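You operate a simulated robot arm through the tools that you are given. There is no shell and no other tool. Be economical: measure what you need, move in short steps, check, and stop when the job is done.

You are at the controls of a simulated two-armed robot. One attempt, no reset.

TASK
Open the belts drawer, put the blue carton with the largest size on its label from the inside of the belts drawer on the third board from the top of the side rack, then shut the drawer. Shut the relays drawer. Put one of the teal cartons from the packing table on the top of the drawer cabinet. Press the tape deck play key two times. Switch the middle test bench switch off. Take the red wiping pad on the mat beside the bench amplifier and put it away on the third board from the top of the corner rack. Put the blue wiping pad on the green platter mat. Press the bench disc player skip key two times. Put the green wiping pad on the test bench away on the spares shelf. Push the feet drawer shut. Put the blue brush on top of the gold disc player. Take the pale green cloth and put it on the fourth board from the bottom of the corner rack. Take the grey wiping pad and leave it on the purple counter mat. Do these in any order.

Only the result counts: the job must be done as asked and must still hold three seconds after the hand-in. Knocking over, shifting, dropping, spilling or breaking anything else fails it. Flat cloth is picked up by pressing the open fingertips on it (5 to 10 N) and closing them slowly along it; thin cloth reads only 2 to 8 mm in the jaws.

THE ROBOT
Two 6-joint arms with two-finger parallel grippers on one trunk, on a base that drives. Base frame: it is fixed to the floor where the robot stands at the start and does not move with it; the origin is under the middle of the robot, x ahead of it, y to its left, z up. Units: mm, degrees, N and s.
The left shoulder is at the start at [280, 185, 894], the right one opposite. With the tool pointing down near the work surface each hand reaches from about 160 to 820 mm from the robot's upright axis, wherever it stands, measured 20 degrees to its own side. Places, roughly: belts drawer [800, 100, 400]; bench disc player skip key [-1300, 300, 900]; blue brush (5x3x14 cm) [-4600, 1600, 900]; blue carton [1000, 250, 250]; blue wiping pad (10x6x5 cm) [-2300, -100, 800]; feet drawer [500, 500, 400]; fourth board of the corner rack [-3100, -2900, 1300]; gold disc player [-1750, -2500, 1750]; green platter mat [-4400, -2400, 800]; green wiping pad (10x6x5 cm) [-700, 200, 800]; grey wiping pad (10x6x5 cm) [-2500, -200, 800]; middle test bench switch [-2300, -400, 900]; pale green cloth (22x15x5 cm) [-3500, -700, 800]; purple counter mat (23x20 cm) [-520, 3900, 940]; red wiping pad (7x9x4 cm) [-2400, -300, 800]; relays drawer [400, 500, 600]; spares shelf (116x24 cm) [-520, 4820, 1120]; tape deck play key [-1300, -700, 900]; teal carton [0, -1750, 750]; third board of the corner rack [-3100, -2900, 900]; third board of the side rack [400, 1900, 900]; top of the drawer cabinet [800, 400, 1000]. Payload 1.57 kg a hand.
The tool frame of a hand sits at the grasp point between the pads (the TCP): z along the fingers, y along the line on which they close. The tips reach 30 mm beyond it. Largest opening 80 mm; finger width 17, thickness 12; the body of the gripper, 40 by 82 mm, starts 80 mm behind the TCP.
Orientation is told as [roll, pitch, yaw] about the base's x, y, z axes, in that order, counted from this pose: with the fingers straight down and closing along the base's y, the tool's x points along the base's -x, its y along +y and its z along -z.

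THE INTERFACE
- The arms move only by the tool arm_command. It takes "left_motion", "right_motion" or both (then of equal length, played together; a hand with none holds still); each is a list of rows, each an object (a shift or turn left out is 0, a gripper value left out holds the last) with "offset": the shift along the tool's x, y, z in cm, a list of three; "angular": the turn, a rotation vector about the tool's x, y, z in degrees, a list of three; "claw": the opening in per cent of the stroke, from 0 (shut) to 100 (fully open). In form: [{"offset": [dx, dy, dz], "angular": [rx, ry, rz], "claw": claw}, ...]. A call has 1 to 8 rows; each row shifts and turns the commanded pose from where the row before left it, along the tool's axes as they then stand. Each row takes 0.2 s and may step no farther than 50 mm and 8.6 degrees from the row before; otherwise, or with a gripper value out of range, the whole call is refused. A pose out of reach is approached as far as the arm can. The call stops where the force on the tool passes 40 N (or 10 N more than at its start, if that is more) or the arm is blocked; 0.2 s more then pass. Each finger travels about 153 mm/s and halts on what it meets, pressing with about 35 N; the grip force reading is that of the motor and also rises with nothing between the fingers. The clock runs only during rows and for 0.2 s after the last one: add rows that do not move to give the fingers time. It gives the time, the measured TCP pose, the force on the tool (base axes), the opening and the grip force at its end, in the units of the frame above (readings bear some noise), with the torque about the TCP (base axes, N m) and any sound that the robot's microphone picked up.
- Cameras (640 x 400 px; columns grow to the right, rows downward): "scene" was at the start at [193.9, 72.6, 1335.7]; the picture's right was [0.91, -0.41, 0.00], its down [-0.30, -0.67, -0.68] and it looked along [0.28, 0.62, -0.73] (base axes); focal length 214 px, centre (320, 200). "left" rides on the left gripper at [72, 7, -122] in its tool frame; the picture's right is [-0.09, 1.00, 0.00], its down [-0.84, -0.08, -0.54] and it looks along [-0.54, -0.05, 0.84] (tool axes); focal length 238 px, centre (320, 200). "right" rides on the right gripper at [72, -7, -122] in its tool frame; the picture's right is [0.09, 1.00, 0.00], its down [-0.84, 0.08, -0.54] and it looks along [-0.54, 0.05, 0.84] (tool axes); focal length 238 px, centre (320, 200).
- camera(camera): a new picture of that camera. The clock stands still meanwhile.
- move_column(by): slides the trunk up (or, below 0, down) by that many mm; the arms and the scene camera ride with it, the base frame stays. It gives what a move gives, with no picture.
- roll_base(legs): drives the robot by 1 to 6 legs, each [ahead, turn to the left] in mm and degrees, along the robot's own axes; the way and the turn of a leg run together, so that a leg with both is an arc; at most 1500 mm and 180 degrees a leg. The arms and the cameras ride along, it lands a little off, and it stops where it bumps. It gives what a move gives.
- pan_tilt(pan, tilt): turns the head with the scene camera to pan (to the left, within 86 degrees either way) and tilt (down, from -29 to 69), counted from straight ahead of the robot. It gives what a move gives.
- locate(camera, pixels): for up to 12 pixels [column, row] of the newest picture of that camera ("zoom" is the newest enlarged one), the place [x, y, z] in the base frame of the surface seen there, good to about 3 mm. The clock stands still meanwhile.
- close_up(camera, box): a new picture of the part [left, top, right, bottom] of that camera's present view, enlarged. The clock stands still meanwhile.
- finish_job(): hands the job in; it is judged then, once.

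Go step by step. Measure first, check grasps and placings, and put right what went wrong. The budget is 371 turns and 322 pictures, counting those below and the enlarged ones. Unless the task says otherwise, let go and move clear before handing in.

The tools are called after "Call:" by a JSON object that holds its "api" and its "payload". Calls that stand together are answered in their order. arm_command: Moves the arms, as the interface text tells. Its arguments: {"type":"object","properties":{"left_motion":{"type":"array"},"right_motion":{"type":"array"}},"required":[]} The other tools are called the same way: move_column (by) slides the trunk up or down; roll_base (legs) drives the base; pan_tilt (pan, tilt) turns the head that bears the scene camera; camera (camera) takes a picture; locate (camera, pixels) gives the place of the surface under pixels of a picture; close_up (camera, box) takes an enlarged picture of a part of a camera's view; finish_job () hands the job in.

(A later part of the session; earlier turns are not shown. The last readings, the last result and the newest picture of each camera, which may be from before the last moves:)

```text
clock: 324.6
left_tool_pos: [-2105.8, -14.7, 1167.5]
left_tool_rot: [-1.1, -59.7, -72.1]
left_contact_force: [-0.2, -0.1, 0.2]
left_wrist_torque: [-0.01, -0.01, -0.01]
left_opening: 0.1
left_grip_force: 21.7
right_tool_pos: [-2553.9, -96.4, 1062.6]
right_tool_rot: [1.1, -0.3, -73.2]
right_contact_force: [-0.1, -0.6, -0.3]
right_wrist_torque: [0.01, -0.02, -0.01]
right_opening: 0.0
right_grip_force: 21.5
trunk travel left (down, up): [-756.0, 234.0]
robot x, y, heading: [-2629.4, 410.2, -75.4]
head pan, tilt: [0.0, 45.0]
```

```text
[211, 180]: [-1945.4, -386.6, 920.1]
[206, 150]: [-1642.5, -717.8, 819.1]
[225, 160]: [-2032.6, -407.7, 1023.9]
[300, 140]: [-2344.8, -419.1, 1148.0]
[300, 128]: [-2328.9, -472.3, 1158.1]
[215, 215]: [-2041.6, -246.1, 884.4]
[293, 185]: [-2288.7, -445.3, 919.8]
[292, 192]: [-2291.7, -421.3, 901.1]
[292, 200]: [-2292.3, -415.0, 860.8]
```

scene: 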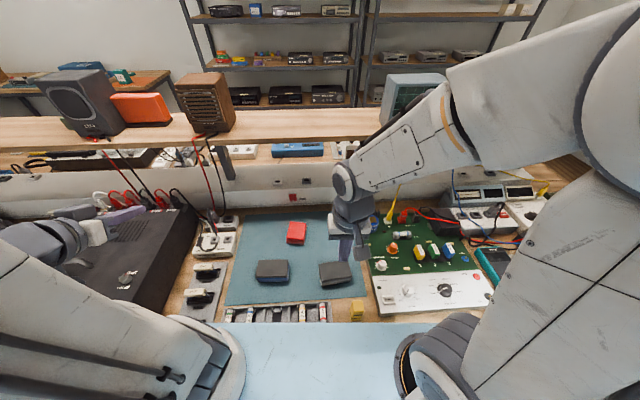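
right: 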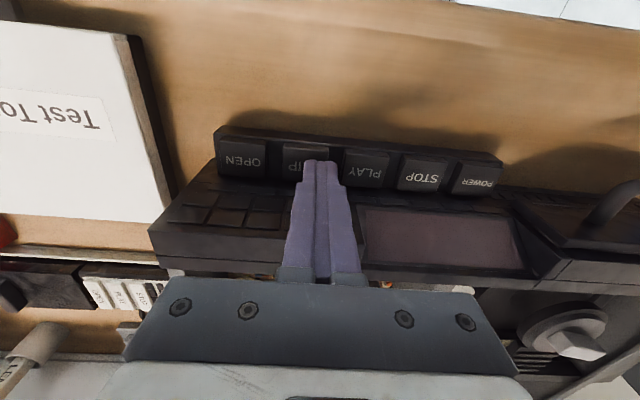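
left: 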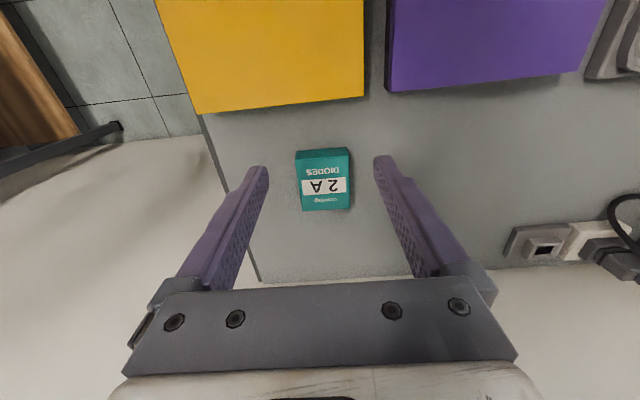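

Call:
{"api": "arm_command", "payload": {"left_motion": [{"offset": [2.16, -3.78, 1.26]}, {"offset": [2.16, -3.78, 1.26]}, {"offset": [2.16, -3.78, 1.26]}, {"offset": [2.16, -3.78, 1.26]}, {"offset": [2.16, -3.78, 1.26]}, {"offset": [2.16, -3.78, 1.26]}, {"offset": [2.16, -3.78, 1.26]}, {"offset": [2.16, -3.78, 1.26]}]}}

Call:
{"api": "camera", "payload": {"camera": "left"}}

```text
clock: 326.4
left_tool_pos: [-2175.7, -197.7, 1071.0]
left_tool_rot: [-1.4, -59.4, -71.9]
left_contact_force: [0.4, 0.3, 0.9]
left_wrist_torque: [0.02, -0.01, -0.01]
left_opening: 0.0
left_grip_force: 21.4
left hand out of reach, approached as far as the arm can: row 1, 2, 3, 4, 5, 6, 7, 8
right_tool_pos: [-2553.4, -95.9, 1063.0]
right_tool_rot: [1.0, -0.2, -73.1]
right_contact_force: [-0.9, -0.1, 0.8]
right_wrist_torque: [-0.01, -0.02, -0.01]
right_opening: 0.0
right_grip_force: 20.5
trunk travel left (down, up): [-756.0, 234.0]
robot x, y, heading: [-2626.4, 411.1, -75.5]
head pan, tilt: [0.0, 45.0]
```

```text
217 pictures are left
```

left: 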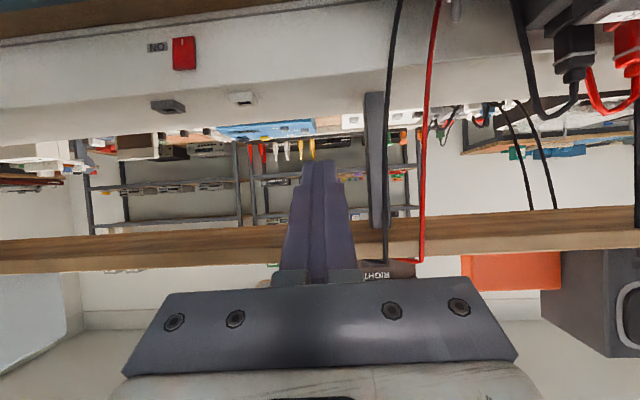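

Call:
{"api": "arm_command", "payload": {"left_motion": [{"offset": [0, -4.5, 0]}, {"offset": [0, -4.5, 0]}, {"offset": [0, -4.5, 0]}, {"offset": [0, -4.5, 0]}, {}]}}

Call:
{"api": "camera", "payload": {"camera": "left"}}

```text
clock: 327.6
left_tool_pos: [-2210.6, -215.0, 1098.9]
left_tool_rot: [-1.7, -59.6, -71.9]
left_contact_force: [-0.3, 0.4, -0.2]
left_wrist_torque: [0.01, -0.03, -0.02]
left_opening: 0.1
left_grip_force: 21.4
left hand out of reach, approached as far as the arm can: row 1, 2, 3, 4
right_tool_pos: [-2554.1, -96.4, 1063.1]
right_tool_rot: [1.1, -0.2, -73.2]
right_contact_force: [0.3, 0.0, -0.2]
right_wrist_torque: [0.0, 0.02, 0.01]
right_opening: 0.1
right_grip_force: 21.1
trunk travel left (down, up): [-756.0, 234.0]
robot x, y, heading: [-2626.3, 409.7, -75.4]
head pan, tilt: [0.0, 45.0]
```

```text
216 pictures are left
```

left: 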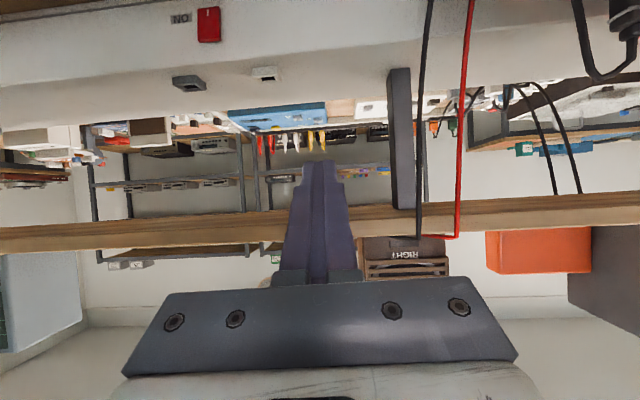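

Call:
{"api": "roll_base", "payload": {"legs": [[-110, 0], [0, -89], [300, 0], [0, 89], [105, 0]]}}

Call:
{"api": "camera", "payload": {"camera": "scene"}}

```text
clock: 338.8
left_tool_pos: [-2511.5, -296.3, 1098.7]
left_tool_rot: [-1.7, -59.5, -72.6]
left_contact_force: [-0.6, 0.9, 0.1]
left_wrist_torque: [-0.03, -0.02, 0.03]
left_opening: 0.0
left_grip_force: 20.9
right_tool_pos: [-2852.7, -172.1, 1063.4]
right_tool_rot: [1.0, -0.2, -73.8]
right_contact_force: [-0.3, 0.9, 0.3]
right_wrist_torque: [-0.01, -0.01, 0.0]
right_opening: 0.1
right_grip_force: 21.2
trunk travel left (down, up): [-756.0, 234.0]
robot x, y, heading: [-2921.9, 336.1, -75.8]
head pan, tilt: [0.0, 45.0]
```

```text
215 pictures are left
```

scene: 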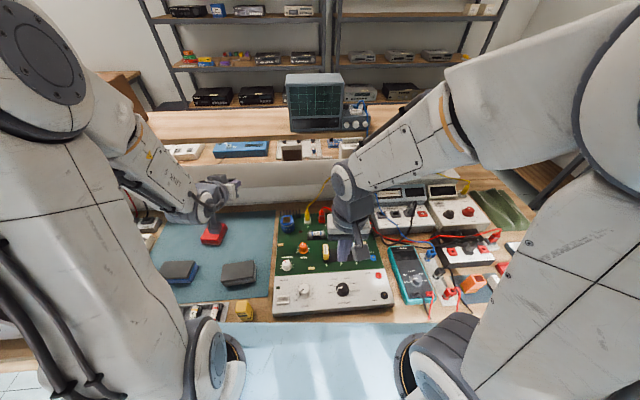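

Call:
{"api": "arm_command", "payload": {"left_motion": [{"offset": [1.7, 4.2, 1.0]}, {"offset": [1.7, 4.2, 1.0]}, {"offset": [1.7, 4.2, 1.0]}, {"offset": [1.7, 4.2, 1.0]}, {"offset": [3.4, 0, 2.0]}, {"offset": [3.4, 0, 2.0]}, {"offset": [3.4, 0, 2.0]}, {}]}}

Call:
{"api": "camera", "payload": {"camera": "left"}}

```text
clock: 340.6
left_tool_pos: [-2319.4, -265.1, 922.7]
left_tool_rot: [-2.9, -59.2, -71.7]
left_contact_force: [0.2, -0.7, -0.1]
left_wrist_torque: [-0.02, 0.0, -0.01]
left_opening: 0.0
left_grip_force: 21.5
left hand out of reach, approached as far as the arm can: row 6, 7
right_tool_pos: [-2851.3, -172.0, 1063.2]
right_tool_rot: [0.9, -0.1, -73.8]
right_contact_force: [0.1, 0.5, -0.1]
right_wrist_torque: [0.02, 0.0, 0.0]
right_opening: 0.0
right_grip_force: 21.1
trunk travel left (down, up): [-756.0, 234.0]
robot x, y, heading: [-2922.5, 335.7, -76.1]
head pan, tilt: [0.0, 45.0]
```

```text
214 pictures are left
```

left: 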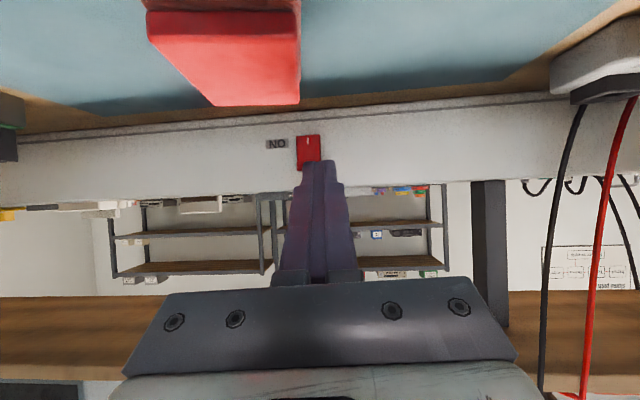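

Call:
{"api": "arm_command", "payload": {"left_motion": [{"offset": [-1.0, -0.8, 3.2]}, {"offset": [-1.0, -0.8, 3.2]}, {"offset": [-1.0, -0.8, 3.2]}, {}]}}

Call:
{"api": "camera", "payload": {"camera": "left"}}

```text
clock: 341.6
left_tool_pos: [-2317.6, -367.8, 899.7]
left_tool_rot: [-1.7, -59.5, -72.4]
left_contact_force: [-0.3, -0.3, -0.4]
left_wrist_torque: [0.0, 0.02, 0.01]
left_opening: 0.0
left_grip_force: 20.8
right_tool_pos: [-2852.1, -171.8, 1063.8]
right_tool_rot: [1.0, -0.1, -73.7]
right_contact_force: [0.4, 0.2, 0.6]
right_wrist_torque: [0.01, 0.0, -0.01]
right_opening: 0.3
right_grip_force: 21.5
trunk travel left (down, up): [-756.0, 234.0]
robot x, y, heading: [-2924.2, 332.3, -76.1]
head pan, tilt: [0.0, 45.0]
```

```text
213 pictures are left
```

left: 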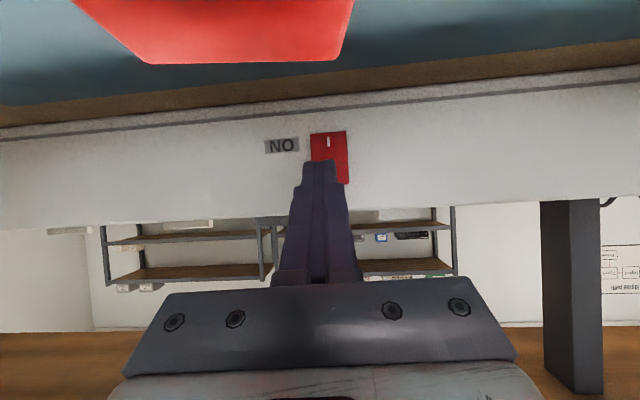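

Call:
{"api": "arm_command", "payload": {"left_motion": [{"offset": [-0.7, 0.5, 1.2]}, {"offset": [-0.2, 0, 0.34]}, {"offset": [-0.2, 0, 0.34]}, {"offset": [-0.2, 0, 0.34]}]}}

Call:
{"api": "camera", "payload": {"camera": "left"}}

```text
clock: 342.6
left_tool_pos: [-2304.7, -389.3, 900.2]
left_tool_rot: [-1.7, -59.3, -72.6]
left_contact_force: [-6.6, 12.4, 5.2]
left_wrist_torque: [0.02, -0.17, -0.07]
left_opening: 0.1
left_grip_force: 21.1
right_tool_pos: [-2852.7, -171.8, 1064.0]
right_tool_rot: [1.0, -0.2, -73.7]
right_contact_force: [0.5, 0.3, 0.1]
right_wrist_torque: [-0.01, -0.02, 0.0]
right_opening: 0.0
right_grip_force: 21.5
trunk travel left (down, up): [-756.0, 234.0]
robot x, y, heading: [-2922.9, 335.9, -76.1]
head pan, tilt: [0.0, 45.0]
```

```text
212 pictures are left
```

left: 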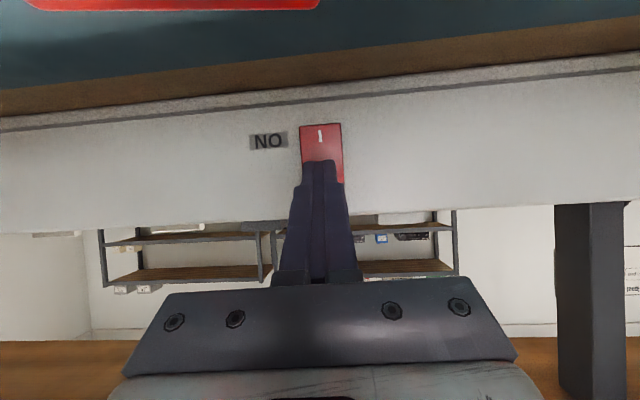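

Call:
{"api": "arm_command", "payload": {"left_motion": [{"offset": [-0.15, 0, 0.26]}, {"offset": [-0.15, 0, 0.26]}, {}]}}

Call:
{"api": "camera", "payload": {"camera": "left"}}

```text
clock: 343.1
left_tool_pos: [-2305.4, -388.5, 898.6]
left_tool_rot: [-2.0, -59.2, -72.5]
left_contact_force: [-10.0, 19.9, 12.3]
left_wrist_torque: [-0.2, -0.07, -0.1]
left_opening: 0.0
left_grip_force: 21.3
right_tool_pos: [-2851.9, -171.6, 1063.8]
right_tool_rot: [1.0, -0.2, -73.8]
right_contact_force: [0.2, 0.2, 0.2]
right_wrist_torque: [0.0, -0.01, -0.02]
right_opening: 0.1
right_grip_force: 21.0
trunk travel left (down, up): [-756.0, 234.0]
robot x, y, heading: [-2918.5, 336.7, -76.0]
head pan, tilt: [0.0, 45.0]
stopped in row 2 (left hand): the force on the tool passed its limit at 45 N (the readings are from after the stop); the commanded pose is now the measured one
```

```text
211 pictures are left
```

left: 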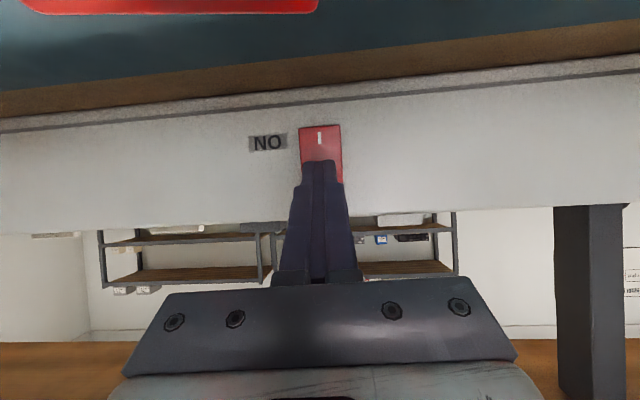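

Call:
{"api": "arm_command", "payload": {"left_motion": [{"offset": [0.6, 0, -1.03]}, {"offset": [-0.52, 0, -0.3]}, {}]}}

Call:
{"api": "arm_command", "payload": {"left_motion": [{"offset": [-0.4, 0, 0.7]}, {"offset": [-0.15, 0, 0.26]}, {"offset": [-0.15, 0, 0.26]}, {"offset": [-0.15, 0, 0.26]}, {}]}}

Call:
{"api": "camera", "payload": {"camera": "left"}}

```text
clock: 343.9
left_tool_pos: [-2307.0, -378.0, 902.5]
left_tool_rot: [-1.9, -59.0, -72.4]
left_contact_force: [-0.6, -0.4, 0.0]
left_wrist_torque: [-0.04, 0.02, 0.01]
left_opening: 0.0
left_grip_force: 21.6
right_tool_pos: [-2851.5, -171.9, 1063.5]
right_tool_rot: [1.0, -0.1, -73.7]
right_contact_force: [-0.9, 0.0, 0.1]
right_wrist_torque: [0.02, -0.03, 0.02]
right_opening: 0.3
right_grip_force: 21.1
trunk travel left (down, up): [-756.0, 234.0]
robot x, y, heading: [-2923.2, 331.8, -76.0]
head pan, tilt: [0.0, 45.0]
```

```text
clock: 344.8
left_tool_pos: [-2303.3, -389.6, 901.6]
left_tool_rot: [-2.1, -58.7, -72.2]
left_contact_force: [-8.9, 20.0, 12.0]
left_wrist_torque: [-0.16, -0.04, -0.08]
left_opening: 0.0
left_grip_force: 21.3
right_tool_pos: [-2852.3, -170.1, 1063.5]
right_tool_rot: [1.0, -0.2, -73.7]
right_contact_force: [1.2, 0.2, 0.0]
right_wrist_torque: [-0.03, 0.03, -0.01]
right_opening: 0.2
right_grip_force: 21.4
trunk travel left (down, up): [-756.0, 234.0]
robot x, y, heading: [-2924.3, 333.6, -76.0]
head pan, tilt: [0.0, 45.0]
stopped in row 4 (left hand): the force on the tool passed its limit at 45 N (the readings are from after the stop); the commanded pose is now the measured one
```

```text
210 pictures are left
```

left: 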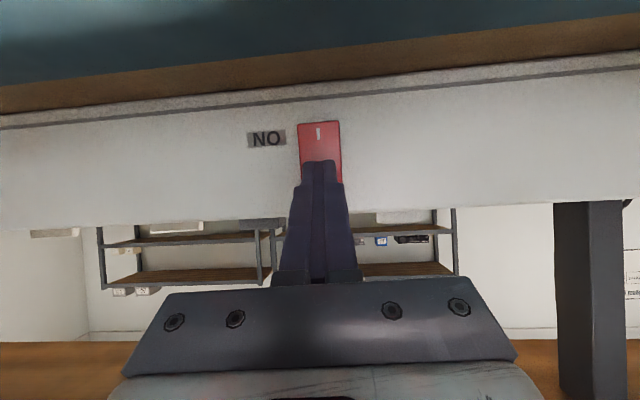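

Call:
{"api": "arm_command", "payload": {"left_motion": [{"offset": [2.0, 0, -3.4]}, {"offset": [2.0, 0, -3.4]}, {"offset": [-2.6, 0, -1.5]}]}}

Call:
{"api": "close_up", "payload": {"camera": "left", "box": [250, 100, 390, 190]}}

Call:
{"api": "locate", "payload": {"camera": "zoom", "pixels": [[300, 150], [320, 200]]}}

```text
clock: 345.6
left_tool_pos: [-2325.7, -315.6, 934.0]
left_tool_rot: [-2.0, -58.7, -72.3]
left_contact_force: [-0.3, 0.4, 0.1]
left_wrist_torque: [-0.02, 0.0, 0.01]
left_opening: 0.1
left_grip_force: 21.1
right_tool_pos: [-2850.1, -172.5, 1063.5]
right_tool_rot: [0.9, -0.1, -73.7]
right_contact_force: [0.0, -0.1, 0.9]
right_wrist_torque: [0.02, -0.01, 0.01]
right_opening: 0.0
right_grip_force: 21.6
trunk travel left (down, up): [-756.0, 234.0]
robot x, y, heading: [-2920.7, 337.7, -75.9]
head pan, tilt: [0.0, 45.0]
```

```text
4.44 times, centred on (320, 145) of left
```

zoom: 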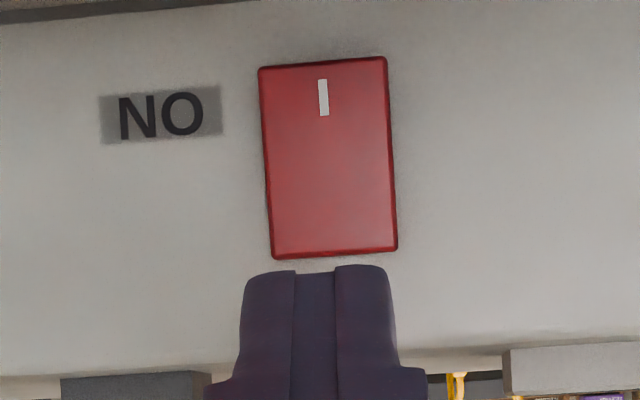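

```text
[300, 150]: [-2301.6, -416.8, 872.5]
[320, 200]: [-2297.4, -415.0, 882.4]
```

Call:
{"api": "locate", "payload": {"camera": "zoom", "pixels": [[330, 66], [330, 90], [330, 125], [330, 160], [330, 195], [330, 230], [335, 250], [450, 90], [450, 160], [450, 230], [325, 100]]}}

```text
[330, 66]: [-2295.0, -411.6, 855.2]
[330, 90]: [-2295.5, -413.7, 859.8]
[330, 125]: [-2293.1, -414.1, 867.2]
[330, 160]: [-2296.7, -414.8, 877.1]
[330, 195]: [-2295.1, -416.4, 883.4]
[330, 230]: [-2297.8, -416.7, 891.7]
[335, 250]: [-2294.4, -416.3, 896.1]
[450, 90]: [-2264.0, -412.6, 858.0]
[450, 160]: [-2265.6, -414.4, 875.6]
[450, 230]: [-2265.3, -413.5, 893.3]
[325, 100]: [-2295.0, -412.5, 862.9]
```

Call:
{"api": "arm_command", "payload": {"left_motion": [{"offset": [1.5, 0, -2.6]}, {"offset": [1.5, 0, -2.6]}, {"offset": [1.5, 0, -2.6]}, {"offset": [0, 4.5, 0]}, {"offset": [0, 4.5, 0]}, {"offset": [0, 4.5, 0]}]}}

Call:
{"api": "pan_tilt", "payload": {"pan": 25, "tilt": 45}}

Call:
{"api": "camera", "payload": {"camera": "scene"}}

```text
clock: 347.0
left_tool_pos: [-2199.4, -200.3, 949.6]
left_tool_rot: [-2.0, -58.6, -72.3]
left_contact_force: [-0.2, -0.8, 0.3]
left_wrist_torque: [0.01, 0.02, -0.01]
left_opening: 0.0
left_grip_force: 21.6
left hand out of reach, approached as far as the arm can: row 2, 3
right_tool_pos: [-2851.7, -172.0, 1062.2]
right_tool_rot: [1.0, -0.1, -73.7]
right_contact_force: [-0.5, 0.3, -0.3]
right_wrist_torque: [-0.01, -0.03, -0.01]
right_opening: 0.0
right_grip_force: 22.0
trunk travel left (down, up): [-756.0, 234.0]
robot x, y, heading: [-2922.4, 328.4, -76.1]
head pan, tilt: [0.0, 45.0]
```

```text
clock: 347.9
left_tool_pos: [-2200.3, -201.5, 948.7]
left_tool_rot: [-1.9, -58.7, -72.3]
left_contact_force: [-0.8, 1.2, -0.1]
left_wrist_torque: [-0.01, 0.0, -0.01]
left_opening: 0.0
left_grip_force: 21.1
right_tool_pos: [-2851.7, -171.9, 1062.3]
right_tool_rot: [1.0, -0.1, -73.7]
right_contact_force: [0.0, -0.4, 0.2]
right_wrist_torque: [-0.03, 0.03, -0.01]
right_opening: 0.0
right_grip_force: 21.0
trunk travel left (down, up): [-756.0, 234.0]
robot x, y, heading: [-2918.1, 336.4, -75.9]
head pan, tilt: [25.0, 45.0]
```

```text
208 pictures are left
```

scene: 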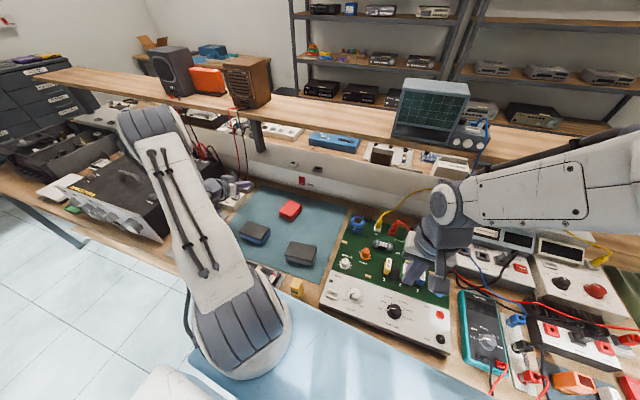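

Call:
{"api": "close_up", "payload": {"camera": "scene", "box": [275, 165, 335, 200]}}

Call:
{"api": "locate", "payload": {"camera": "zoom", "pixels": [[290, 140], [292, 170], [294, 200], [250, 170]]}}

Call:
{"api": "close_up", "payload": {"camera": "scene", "box": [225, 190, 335, 275]}}

```text
10.67 times, centred on (305, 182) of scene
```

zoom: 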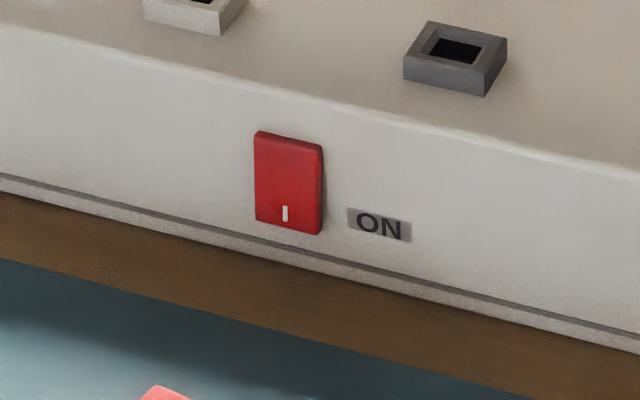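

```text
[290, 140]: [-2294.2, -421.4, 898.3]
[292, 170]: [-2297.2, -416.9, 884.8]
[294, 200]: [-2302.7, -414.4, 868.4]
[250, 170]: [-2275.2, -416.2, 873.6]
```

```text
4.71 times, centred on (280, 232) of scene
```

zoom: 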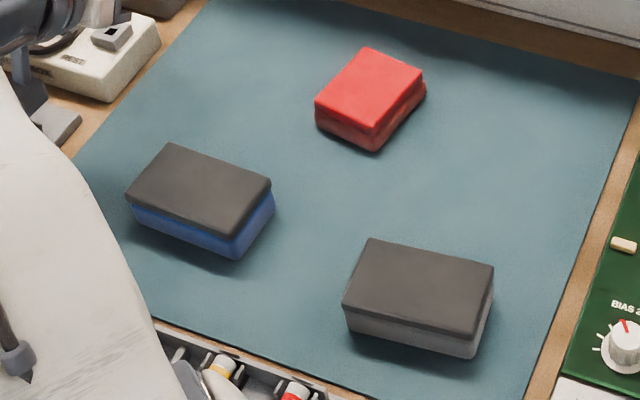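

Call:
{"api": "locate", "payload": {"camera": "zoom", "pixels": [[366, 52], [421, 80], [375, 132], [320, 100], [172, 145], [268, 187], [230, 238], [132, 195], [372, 242], [492, 268], [470, 330], [346, 300]]}}

```text
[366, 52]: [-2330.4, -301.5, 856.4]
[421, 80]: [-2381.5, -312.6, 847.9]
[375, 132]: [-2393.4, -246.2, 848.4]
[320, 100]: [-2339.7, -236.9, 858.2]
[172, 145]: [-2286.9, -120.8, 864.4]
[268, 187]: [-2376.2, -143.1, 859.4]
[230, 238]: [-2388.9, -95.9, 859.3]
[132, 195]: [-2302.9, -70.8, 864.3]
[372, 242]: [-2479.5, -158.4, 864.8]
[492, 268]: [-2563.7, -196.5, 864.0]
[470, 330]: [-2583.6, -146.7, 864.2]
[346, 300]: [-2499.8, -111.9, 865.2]
```

Call:
{"api": "arm_command", "payload": {"left_motion": [{"offset": [0, -4, -2.5]}, {"offset": [-4, -2, 0]}, {"angular": [0, 8.4, 0], "claw": 100}, {"angular": [0, 8.4, 0]}, {"angular": [0, 8.4, 0]}, {"angular": [0, 8.4, 0]}, {"angular": [0, 8.4, 0]}, {"angular": [0, 8.4, 0]}]}}

Call:
{"api": "arm_command", "payload": {"left_motion": [{"angular": [-2, 8.2, 0]}, {"angular": [0, 0, 5]}, {}]}}

Call:
{"api": "camera", "payload": {"camera": "left"}}

```text
clock: 349.7
left_tool_pos: [-2255.2, -216.5, 996.7]
left_tool_rot: [-1.0, -8.2, -73.9]
left_contact_force: [-0.3, 0.8, -0.1]
left_wrist_torque: [-0.03, -0.03, -0.02]
left_opening: 80.1
left_grip_force: 0.1
right_tool_pos: [-2851.5, -171.3, 1063.2]
right_tool_rot: [1.0, -0.1, -73.7]
right_contact_force: [-0.8, 0.8, -0.4]
right_wrist_torque: [-0.04, 0.02, 0.0]
right_opening: 0.1
right_grip_force: 21.2
trunk travel left (down, up): [-756.0, 234.0]
robot x, y, heading: [-2922.2, 333.8, -76.2]
head pan, tilt: [25.0, 45.0]
```

```text
clock: 350.5
left_tool_pos: [-2255.3, -216.9, 996.6]
left_tool_rot: [1.0, 0.0, -78.9]
left_contact_force: [-0.2, 0.0, -0.2]
left_wrist_torque: [0.03, 0.01, 0.0]
left_opening: 80.2
left_grip_force: 0.1
right_tool_pos: [-2852.3, -170.8, 1062.3]
right_tool_rot: [0.9, -0.1, -73.7]
right_contact_force: [0.6, -0.5, 0.8]
right_wrist_torque: [-0.02, 0.01, 0.0]
right_opening: 0.0
right_grip_force: 21.9
trunk travel left (down, up): [-756.0, 234.0]
robot x, y, heading: [-2920.2, 336.3, -76.1]
head pan, tilt: [25.0, 45.0]
```

```text
205 pictures are left
```

left: 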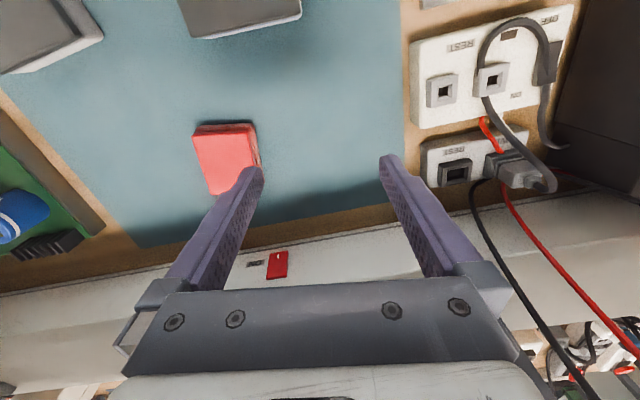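

Call:
{"api": "arm_command", "payload": {"left_motion": [{"offset": [-1.2, -3.85, 0]}, {"offset": [-1.2, -3.85, 0]}, {"offset": [-1.2, -3.85, 0]}, {"offset": [0, 0, 4]}, {"offset": [0, 0, 3]}, {}]}}

Call:
{"api": "camera", "payload": {"camera": "left"}}

```text
clock: 351.9
left_tool_pos: [-2361.3, -274.3, 924.0]
left_tool_rot: [1.0, -0.1, -78.9]
left_contact_force: [0.1, -0.1, 0.2]
left_wrist_torque: [0.04, -0.03, -0.01]
left_opening: 80.2
left_grip_force: 0.1
right_tool_pos: [-2851.2, -171.9, 1062.1]
right_tool_rot: [1.0, -0.1, -73.7]
right_contact_force: [-0.6, 0.3, -0.8]
right_wrist_torque: [0.03, 0.01, -0.01]
right_opening: 0.1
right_grip_force: 21.0
trunk travel left (down, up): [-756.0, 234.0]
robot x, y, heading: [-2925.3, 334.2, -76.3]
head pan, tilt: [25.0, 45.0]
```

```text
204 pictures are left
```

left: 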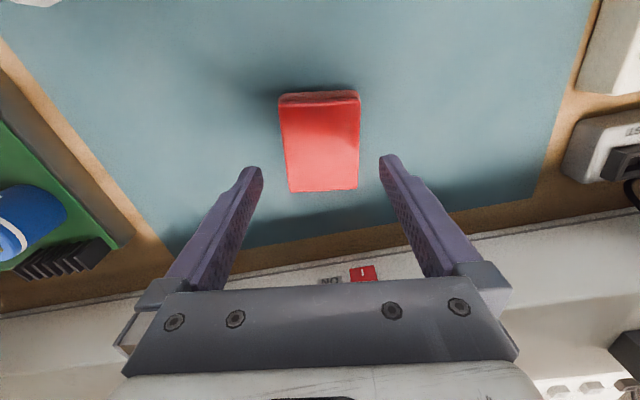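

Call:
{"api": "arm_command", "payload": {"left_motion": [{"offset": [0, 0, 3.5]}, {"offset": [0, 0, 3.3]}, {"claw": 0}, {}, {}, {"offset": [0, 0, -4]}, {"offset": [0, 0, -5]}]}}

Call:
{"api": "camera", "payload": {"camera": "left"}}

```text
clock: 353.5
left_tool_pos: [-2361.7, -274.8, 946.6]
left_tool_rot: [0.9, -0.1, -78.9]
left_contact_force: [-0.6, 0.0, -1.1]
left_wrist_torque: [0.02, 0.02, 0.0]
left_opening: 67.2
left_grip_force: 35.2
right_tool_pos: [-2852.2, -171.2, 1063.2]
right_tool_rot: [0.9, 0.0, -73.7]
right_contact_force: [0.0, -0.2, -1.0]
right_wrist_torque: [-0.01, 0.0, -0.04]
right_opening: 0.3
right_grip_force: 21.2
trunk travel left (down, up): [-756.0, 234.0]
robot x, y, heading: [-2923.7, 333.2, -76.1]
head pan, tilt: [25.0, 45.0]
```

```text
203 pictures are left
```

left: 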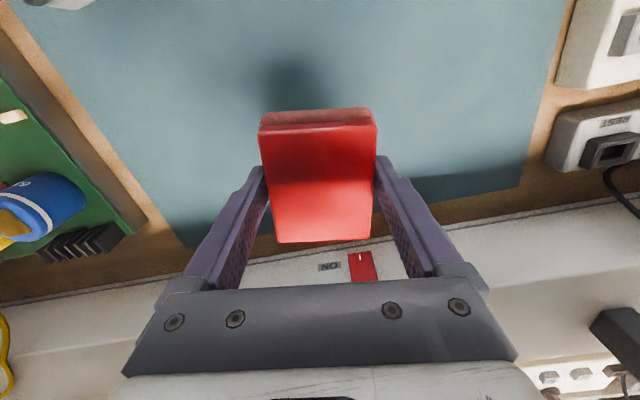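

Call:
{"api": "arm_command", "payload": {"left_motion": [{"offset": [0, 0, -5]}, {"offset": [3, 0, -4]}, {"offset": [5, 0, 0]}, {"offset": [5, 0, 0]}, {"offset": [5, 0, 0]}, {"offset": [5, 0, 0]}, {"offset": [4, 0, 0]}]}}

Call:
{"api": "roll_base", "payload": {"legs": [[-100, 0], [0, 90], [667, 0], [0, -89], [90, 0]]}}

Call:
{"api": "pan_tilt", "payload": {"pan": -15, "tilt": 45}}

Call:
{"api": "camera", "payload": {"camera": "scene"}}

```text
clock: 355.1
left_tool_pos: [-2415.5, -10.7, 1037.3]
left_tool_rot: [1.1, 0.0, -78.9]
left_contact_force: [0.5, -0.8, -0.6]
left_wrist_torque: [0.02, 0.02, 0.01]
left_opening: 67.3
left_grip_force: 35.1
right_tool_pos: [-2850.4, -171.9, 1062.8]
right_tool_rot: [1.0, -0.1, -73.7]
right_contact_force: [0.2, -0.2, 0.4]
right_wrist_torque: [0.06, 0.01, 0.0]
right_opening: 0.0
right_grip_force: 21.2
trunk travel left (down, up): [-756.0, 234.0]
robot x, y, heading: [-2920.4, 334.1, -76.1]
head pan, tilt: [25.0, 45.0]
```

```text
clock: 367.8
left_tool_pos: [-1760.9, 165.1, 1036.1]
left_tool_rot: [1.1, -0.1, -78.0]
left_contact_force: [0.5, 1.0, -0.4]
left_wrist_torque: [0.0, -0.03, 0.02]
left_opening: 67.1
left_grip_force: 35.1
right_tool_pos: [-2196.3, -4.0, 1064.2]
right_tool_rot: [1.0, -0.3, -72.8]
right_contact_force: [0.0, 0.5, -0.5]
right_wrist_torque: [0.0, 0.01, -0.02]
right_opening: 0.2
right_grip_force: 20.8
trunk travel left (down, up): [-756.0, 234.0]
robot x, y, heading: [-2275.3, 499.3, -74.8]
head pan, tilt: [25.0, 45.0]
```

```text
clock: 368.9
left_tool_pos: [-1760.9, 164.0, 1037.2]
left_tool_rot: [1.0, 0.1, -78.0]
left_contact_force: [-0.8, -0.3, -0.8]
left_wrist_torque: [0.01, 0.02, -0.02]
left_opening: 67.1
left_grip_force: 35.4
right_tool_pos: [-2195.3, -4.3, 1062.6]
right_tool_rot: [1.0, -0.2, -72.8]
right_contact_force: [-0.2, -0.9, 0.1]
right_wrist_torque: [0.0, 0.05, -0.03]
right_opening: 0.0
right_grip_force: 21.5
trunk travel left (down, up): [-756.0, 234.0]
robot x, y, heading: [-2273.4, 500.9, -74.9]
head pan, tilt: [-15.0, 45.0]
```

```text
202 pictures are left
```

scene: 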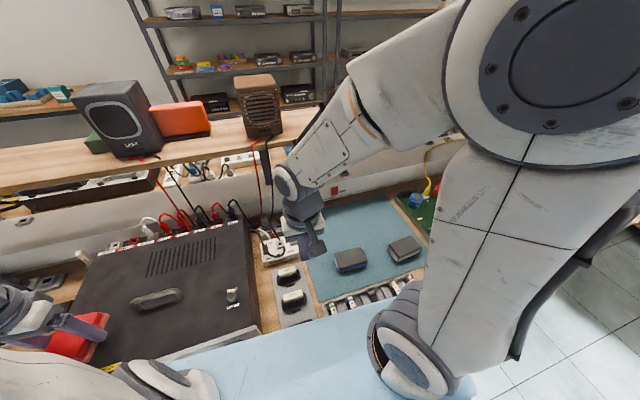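

Call:
{"api": "arm_command", "payload": {"right_motion": [{"angular": [0, 0, -8.5], "claw": 100}, {"angular": [0, 0, -8.5]}, {"angular": [0, 0, -8.5]}, {"angular": [0, 0, -8.5]}, {"angular": [0, 0, -8.5]}, {"angular": [0, 0, -8.5]}, {"angular": [0, 0, -8.5]}, {"angular": [0, 0, -8.5]}]}}

Call:
{"api": "arm_command", "payload": {"right_motion": [{"angular": [0, 0, -8.5]}, {"angular": [0, 0, -8.5]}, {"angular": [0, 0, -1.8]}, {}]}}

```text
clock: 370.7
left_tool_pos: [-1760.4, 164.8, 1037.1]
left_tool_rot: [1.0, 0.0, -78.0]
left_contact_force: [-0.6, 1.5, -1.0]
left_wrist_torque: [0.03, 0.0, 0.01]
left_opening: 67.2
left_grip_force: 34.9
right_tool_pos: [-2195.2, -4.3, 1064.2]
right_tool_rot: [0.2, -0.9, -4.7]
right_contact_force: [-0.2, 0.2, 0.2]
right_wrist_torque: [0.01, 0.0, 0.02]
right_opening: 80.2
right_grip_force: 0.0
trunk travel left (down, up): [-756.0, 234.0]
robot x, y, heading: [-2272.4, 500.6, -75.1]
head pan, tilt: [-15.0, 45.0]
```

```text
clock: 371.7
left_tool_pos: [-1760.9, 164.5, 1037.3]
left_tool_rot: [1.0, 0.0, -78.0]
left_contact_force: [0.2, -0.2, -0.3]
left_wrist_torque: [-0.03, 0.02, 0.01]
left_opening: 66.8
left_grip_force: 34.6
right_tool_pos: [-2196.1, -5.3, 1062.4]
right_tool_rot: [-0.1, -1.0, 14.0]
right_contact_force: [0.1, 0.3, -0.5]
right_wrist_torque: [-0.01, 0.0, -0.01]
right_opening: 80.2
right_grip_force: 0.1
trunk travel left (down, up): [-756.0, 234.0]
robot x, y, heading: [-2274.5, 501.0, -75.0]
head pan, tilt: [-15.0, 45.0]
```

Call:
{"api": "arm_command", "payload": {"right_motion": [{"offset": [4.1, -1.6, 0]}, {"offset": [4.1, -1.6, 0]}, {"offset": [4.1, -1.6, 0]}, {"offset": [4.1, -1.6, 0]}, {"offset": [0, 0, 4.5]}, {"offset": [0, 0, 4.5]}, {"offset": [0, 0, 3]}, {}]}}

Call:
{"api": "camera", "payload": {"camera": "right"}}

```text
clock: 373.5
left_tool_pos: [-1761.4, 164.9, 1037.2]
left_tool_rot: [1.0, 0.0, -78.1]
left_contact_force: [-1.3, -1.2, 0.0]
left_wrist_torque: [0.03, 0.0, -0.02]
left_opening: 67.0
left_grip_force: 35.2
right_tool_pos: [-2337.2, -105.4, 939.1]
right_tool_rot: [-0.1, -0.9, 14.0]
right_contact_force: [-0.3, -0.5, 0.6]
right_wrist_torque: [-0.01, 0.01, 0.01]
right_opening: 80.0
right_grip_force: 0.2
trunk travel left (down, up): [-756.0, 234.0]
robot x, y, heading: [-2273.0, 503.0, -74.7]
head pan, tilt: [-15.0, 45.0]
```

```text
201 pictures are left
```

right: 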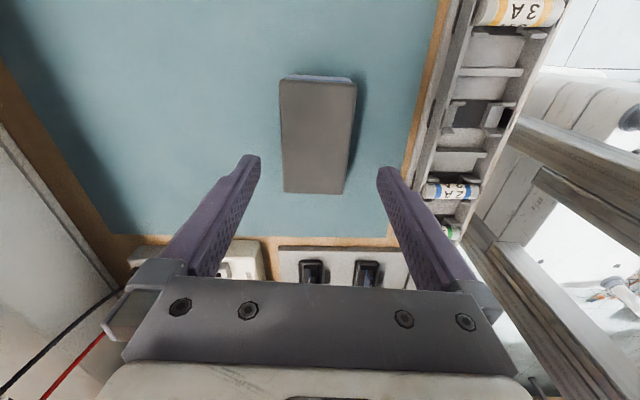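

Call:
{"api": "arm_command", "payload": {"right_motion": [{"offset": [0, 0, 4]}, {"offset": [0, 0, 4.1]}, {"claw": 0}, {}, {}, {"offset": [0, 0, -4]}, {"offset": [0, 0, -5]}, {"offset": [0, 0, -4]}]}}

Call:
{"api": "camera", "payload": {"camera": "right"}}

```text
clock: 375.3
left_tool_pos: [-1759.8, 165.0, 1037.3]
left_tool_rot: [1.0, 0.0, -78.1]
left_contact_force: [-0.2, 0.3, -1.3]
left_wrist_torque: [0.04, -0.02, 0.01]
left_opening: 67.3
left_grip_force: 35.4
right_tool_pos: [-2339.4, -104.1, 993.2]
right_tool_rot: [-0.1, -0.9, 13.9]
right_contact_force: [0.1, 0.1, -0.3]
right_wrist_torque: [0.03, 0.0, 0.0]
right_opening: 59.2
right_grip_force: 34.7
right hand out of reach, approached as far as the arm can: row 2
trunk travel left (down, up): [-756.0, 234.0]
robot x, y, heading: [-2277.0, 503.2, -75.0]
head pan, tilt: [-15.0, 45.0]
```

```text
200 pictures are left
```

right: 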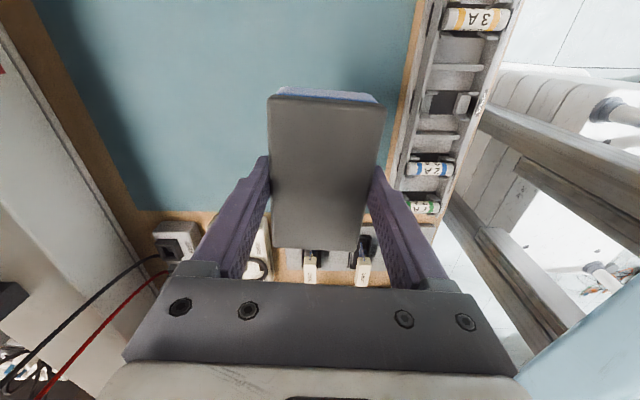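

Call:
{"api": "arm_command", "payload": {"right_motion": [{"offset": [0, 0, -4]}, {"offset": [0, 4.5, -2]}, {"offset": [0, 4.5, 0]}, {"offset": [0, 4.5, 0]}, {"offset": [0, 4.5, 0]}, {"offset": [0, 2, 0]}]}}

Call:
{"api": "roll_base", "payload": {"legs": [[-80, 0], [0, -90], [1030, 0], [1030, 0], [0, 90]]}}

Call:
{"api": "pan_tilt", "payload": {"pan": -5, "tilt": 30}}

Call:
{"api": "camera", "payload": {"camera": "scene"}}

```text
clock: 376.7
left_tool_pos: [-1760.4, 165.0, 1036.4]
left_tool_rot: [0.9, -0.1, -78.0]
left_contact_force: [-0.1, 0.1, -0.9]
left_wrist_torque: [0.0, 0.0, 0.0]
left_opening: 67.0
left_grip_force: 34.7
right_tool_pos: [-2385.6, 2.9, 1104.3]
right_tool_rot: [0.1, -1.1, 14.0]
right_contact_force: [-0.5, 0.1, 0.1]
right_wrist_torque: [-0.01, 0.0, 0.0]
right_opening: 59.0
right_grip_force: 34.6
right hand out of reach, approached as far as the arm can: row 3, 4, 5, 6
trunk travel left (down, up): [-756.0, 234.0]
robot x, y, heading: [-2274.1, 503.8, -74.9]
head pan, tilt: [-15.0, 45.0]
```

```text
clock: 395.2
left_tool_pos: [-3777.6, -281.2, 1036.7]
left_tool_rot: [1.0, 0.0, -78.2]
left_contact_force: [-0.5, -0.3, -1.5]
left_wrist_torque: [0.04, -0.03, 0.0]
left_opening: 66.9
left_grip_force: 35.0
right_tool_pos: [-4403.3, -442.6, 1103.6]
right_tool_rot: [-0.1, -1.1, 13.7]
right_contact_force: [0.5, 0.3, 0.5]
right_wrist_torque: [0.0, 0.01, 0.0]
right_opening: 59.1
right_grip_force: 35.1
trunk travel left (down, up): [-756.0, 234.0]
robot x, y, heading: [-4289.0, 60.3, -75.3]
head pan, tilt: [-15.0, 45.0]
```

```text
clock: 396.0
left_tool_pos: [-3778.0, -280.3, 1037.4]
left_tool_rot: [1.0, 0.0, -78.2]
left_contact_force: [-0.3, 0.3, -1.0]
left_wrist_torque: [0.03, 0.01, 0.03]
left_opening: 67.0
left_grip_force: 34.8
right_tool_pos: [-4402.6, -441.3, 1103.2]
right_tool_rot: [-0.1, -1.1, 13.8]
right_contact_force: [-0.1, -0.3, -0.6]
right_wrist_torque: [0.0, 0.01, 0.01]
right_opening: 59.2
right_grip_force: 35.0
trunk travel left (down, up): [-756.0, 234.0]
robot x, y, heading: [-4285.6, 57.9, -75.2]
head pan, tilt: [-5.0, 30.0]
```

```text
199 pictures are left
```

scene: 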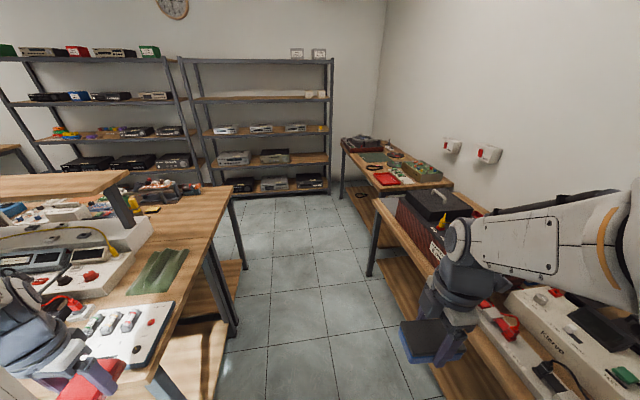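

Call:
{"api": "locate", "payload": {"camera": "scene", "pixels": [[435, 195], [440, 215], [370, 275], [230, 335], [235, 195], [160, 268], [145, 250], [180, 250], [130, 293], [163, 293], [375, 157], [330, 180]]}}

Call:
{"api": "close_up", "payload": {"camera": "scene", "box": [330, 110, 480, 220]}}

Call:
{"api": "close_up", "payload": {"camera": "scene", "box": [180, 40, 350, 200]}}

```text
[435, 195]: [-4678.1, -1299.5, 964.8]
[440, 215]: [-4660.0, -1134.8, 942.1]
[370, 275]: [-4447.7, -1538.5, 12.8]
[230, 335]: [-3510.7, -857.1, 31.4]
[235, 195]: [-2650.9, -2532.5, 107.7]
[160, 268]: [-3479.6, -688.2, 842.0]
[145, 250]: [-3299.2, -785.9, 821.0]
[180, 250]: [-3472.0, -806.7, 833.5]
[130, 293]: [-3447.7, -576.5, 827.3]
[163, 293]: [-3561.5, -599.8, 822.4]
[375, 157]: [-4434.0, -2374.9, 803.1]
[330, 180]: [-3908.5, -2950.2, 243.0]
```

```text
3.64 times, centred on (405, 165) of scene
```

zoom: 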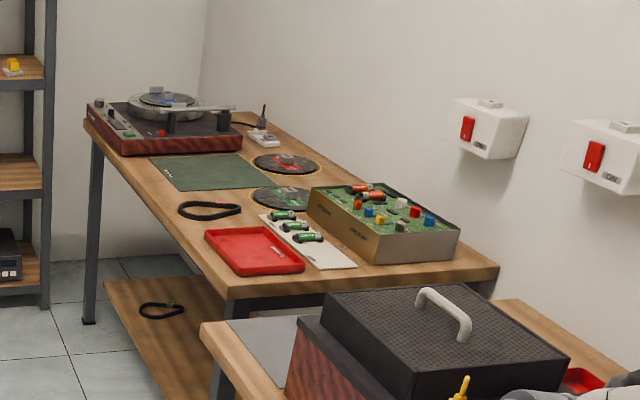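

```text
2.50 times, centred on (265, 120) of scene
```

zoom: 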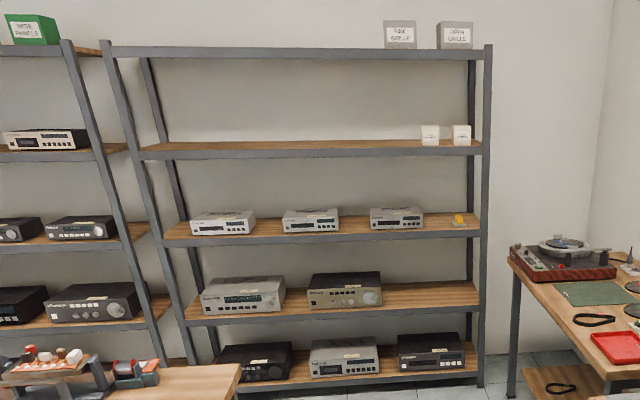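

Call:
{"api": "roll_base", "payload": {"legs": [[1300, 0], [1200, 0], [0, -90], [170, 0]]}}

Call:
{"api": "pan_tilt", "payload": {"pan": 0, "tilt": 45}}

Call:
{"api": "camera", "payload": {"camera": "scene"}}

```text
clock: 407.9
left_tool_pos: [-3131.3, -2662.3, 1035.0]
left_tool_rot: [0.4, 0.3, -76.6]
left_contact_force: [-0.3, -1.0, 0.1]
left_wrist_torque: [0.0, 0.04, 0.02]
left_opening: 67.1
left_grip_force: 34.8
right_tool_pos: [-3750.8, -2836.8, 1104.5]
right_tool_rot: [0.0, -1.1, 14.7]
right_contact_force: [-0.1, 0.9, -0.7]
right_wrist_torque: [0.0, 0.0, 0.02]
right_opening: 59.1
right_grip_force: 34.4
trunk travel left (down, up): [-756.0, 234.0]
robot x, y, heading: [-3645.8, -2341.6, -74.0]
head pan, tilt: [-5.0, 30.0]
stopped in leg 2: the robot was blocked; the commanded pose is now the measured one
```

```text
clock: 408.6
left_tool_pos: [-3131.2, -2662.3, 1034.7]
left_tool_rot: [0.4, 0.3, -76.8]
left_contact_force: [0.2, -0.5, -1.0]
left_wrist_torque: [-0.03, 0.01, 0.02]
left_opening: 66.9
left_grip_force: 35.0
right_tool_pos: [-3752.5, -2835.7, 1104.5]
right_tool_rot: [-0.1, -1.1, 14.7]
right_contact_force: [0.8, -0.9, -0.2]
right_wrist_torque: [0.01, -0.02, 0.0]
right_opening: 59.2
right_grip_force: 34.8
trunk travel left (down, up): [-756.0, 234.0]
robot x, y, heading: [-3644.4, -2338.3, -74.2]
head pan, tilt: [0.0, 45.0]
```

```text
196 pictures are left
```

scene: 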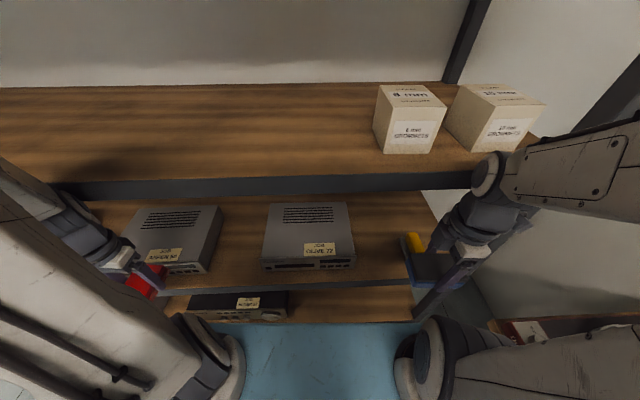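

Call:
{"api": "roll_base", "payload": {"legs": [[-200, 0]]}}

Call:
{"api": "camera", "payload": {"camera": "scene"}}

```text
clock: 410.2
left_tool_pos: [-3187.3, -2467.3, 1034.5]
left_tool_rot: [0.4, 0.2, -76.8]
left_contact_force: [-0.8, -0.2, -0.1]
left_wrist_torque: [0.03, 0.02, 0.03]
left_opening: 66.9
left_grip_force: 35.2
right_tool_pos: [-3805.5, -2642.4, 1104.2]
right_tool_rot: [0.0, -1.0, 14.6]
right_contact_force: [-0.5, 0.3, 0.4]
right_wrist_torque: [0.03, -0.01, -0.01]
right_opening: 59.3
right_grip_force: 35.5
trunk travel left (down, up): [-756.0, 234.0]
robot x, y, heading: [-3701.8, -2141.2, -74.3]
head pan, tilt: [0.0, 45.0]
```

```text
195 pictures are left
```

scene: 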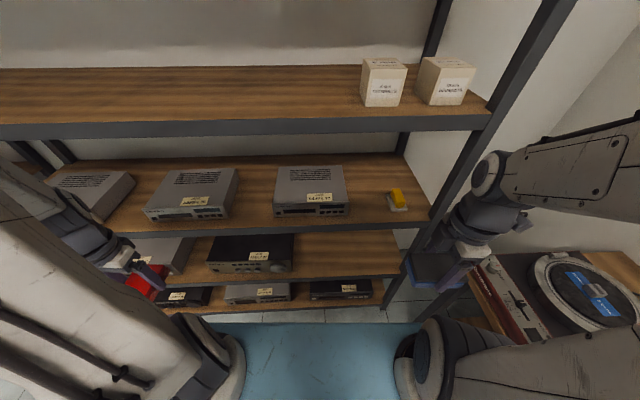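

Call:
{"api": "locate", "payload": {"camera": "scene", "pixels": [[380, 225], [200, 230], [255, 200], [255, 180], [130, 215], [365, 190], [440, 115], [300, 125], [300, 100], [200, 90], [395, 205], [470, 150]]}}

```text
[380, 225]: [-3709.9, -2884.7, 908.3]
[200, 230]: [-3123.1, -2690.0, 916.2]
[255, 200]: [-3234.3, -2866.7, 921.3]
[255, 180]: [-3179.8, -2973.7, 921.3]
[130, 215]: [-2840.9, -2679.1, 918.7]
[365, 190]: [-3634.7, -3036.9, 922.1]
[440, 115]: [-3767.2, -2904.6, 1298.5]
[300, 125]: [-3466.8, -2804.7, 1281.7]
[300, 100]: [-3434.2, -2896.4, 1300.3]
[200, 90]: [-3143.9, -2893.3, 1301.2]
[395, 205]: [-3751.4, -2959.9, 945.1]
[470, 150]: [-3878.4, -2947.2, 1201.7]
```

Call:
{"api": "locate", "payload": {"camera": "scene", "pixels": [[233, 208], [240, 185], [278, 208], [277, 180], [345, 205], [350, 180], [390, 208], [388, 192], [232, 222], [270, 222]]}}

Call:
{"api": "camera", "payload": {"camera": "left"}}

```text
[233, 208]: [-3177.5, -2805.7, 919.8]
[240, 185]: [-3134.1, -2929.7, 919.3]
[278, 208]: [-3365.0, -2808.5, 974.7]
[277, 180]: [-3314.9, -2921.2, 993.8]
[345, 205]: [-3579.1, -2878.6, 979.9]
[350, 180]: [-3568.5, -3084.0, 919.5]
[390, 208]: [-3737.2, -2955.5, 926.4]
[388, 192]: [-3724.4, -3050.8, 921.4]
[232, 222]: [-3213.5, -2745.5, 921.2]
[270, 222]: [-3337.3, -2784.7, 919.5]
```

```text
194 pictures are left
```

left: 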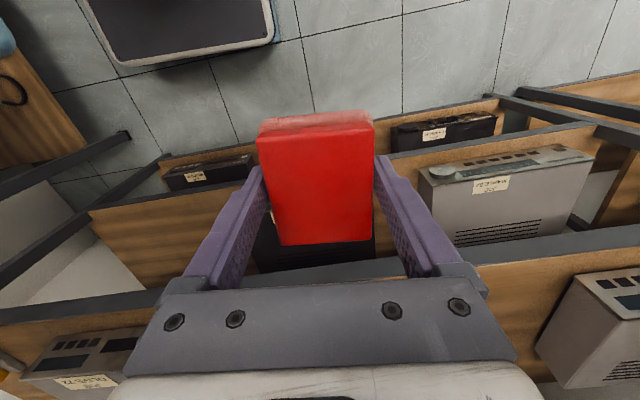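

Call:
{"api": "arm_command", "payload": {"left_motion": [{"angular": [0, -7.5, 0]}, {"angular": [0, -7.5, 0]}, {"angular": [0, -7.5, 0]}, {"angular": [0, -7.5, 0]}, {"offset": [0, -4.6, 0]}, {"offset": [0, -4.6, 0]}, {"offset": [0, -4.6, 0]}, {"offset": [0, -4.6, 0]}]}}

Call:
{"api": "camera", "payload": {"camera": "left"}}

```text
clock: 412.1
left_tool_pos: [-3222.4, -2533.2, 1103.0]
left_tool_rot: [0.4, -29.5, -77.1]
left_contact_force: [-0.2, -0.4, -1.1]
left_wrist_torque: [0.02, 0.01, -0.01]
left_opening: 66.8
left_grip_force: 35.1
left hand out of reach, approached as far as the arm can: row 4, 5, 6, 7, 8
right_tool_pos: [-3806.3, -2641.6, 1103.7]
right_tool_rot: [0.0, -1.2, 14.6]
right_contact_force: [0.5, 0.1, -0.4]
right_wrist_torque: [0.0, 0.01, -0.01]
right_opening: 59.3
right_grip_force: 34.9
trunk travel left (down, up): [-756.0, 234.0]
robot x, y, heading: [-3702.8, -2143.9, -74.3]
head pan, tilt: [0.0, 45.0]
```

```text
193 pictures are left
```

left: 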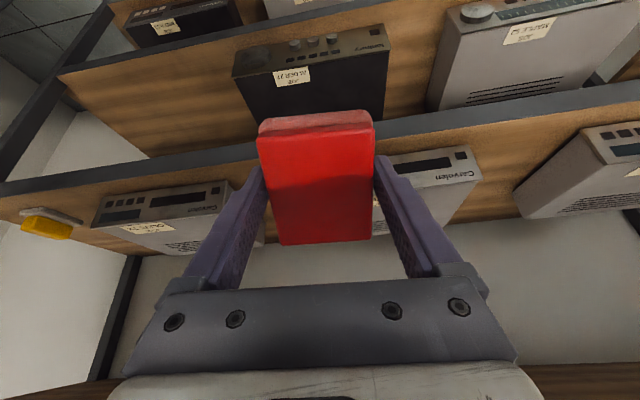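

Call:
{"api": "roll_base", "payload": {"legs": [[-120, 0], [0, -90], [165, 0], [0, 90], [120, 0]]}}

Call:
{"api": "arm_command", "payload": {"left_motion": [{"offset": [0, 0, 0], "angular": [0, 0, 0]}, {"offset": [1.5, 0, 2.6]}, {"offset": [1.5, 0, 2.6]}, {"offset": [1.5, 0, 2.6]}]}}

Call:
{"api": "camera", "payload": {"camera": "left"}}

```text
clock: 422.8
left_tool_pos: [-3383.7, -2582.6, 1102.1]
left_tool_rot: [0.5, -29.5, -77.4]
left_contact_force: [-0.2, -0.1, 0.0]
left_wrist_torque: [0.02, 0.0, 0.01]
left_opening: 67.1
left_grip_force: 34.9
right_tool_pos: [-3968.4, -2686.5, 1104.1]
right_tool_rot: [-0.1, -1.1, 14.3]
right_contact_force: [0.3, -0.2, -1.2]
right_wrist_torque: [-0.02, -0.02, 0.0]
right_opening: 59.3
right_grip_force: 35.3
trunk travel left (down, up): [-756.0, 234.0]
robot x, y, heading: [-3857.9, -2188.1, -74.6]
head pan, tilt: [0.0, 45.0]
```

```text
clock: 423.8
left_tool_pos: [-3353.9, -2591.8, 1024.4]
left_tool_rot: [0.3, -29.5, -77.5]
left_contact_force: [-1.4, 0.1, -1.2]
left_wrist_torque: [0.03, 0.04, -0.03]
left_opening: 66.8
left_grip_force: 34.9
left hand out of reach, approached as far as the arm can: row 2, 3, 4
right_tool_pos: [-3969.9, -2686.4, 1104.7]
right_tool_rot: [-0.1, -1.1, 14.1]
right_contact_force: [-0.2, -0.1, -1.1]
right_wrist_torque: [0.01, -0.04, -0.01]
right_opening: 59.2
right_grip_force: 35.2
trunk travel left (down, up): [-756.0, 234.0]
robot x, y, heading: [-3860.9, -2186.5, -74.8]
head pan, tilt: [0.0, 45.0]
```

```text
192 pictures are left
```

left: 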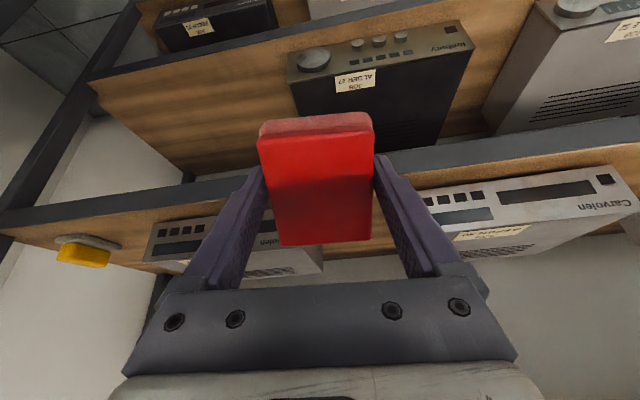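

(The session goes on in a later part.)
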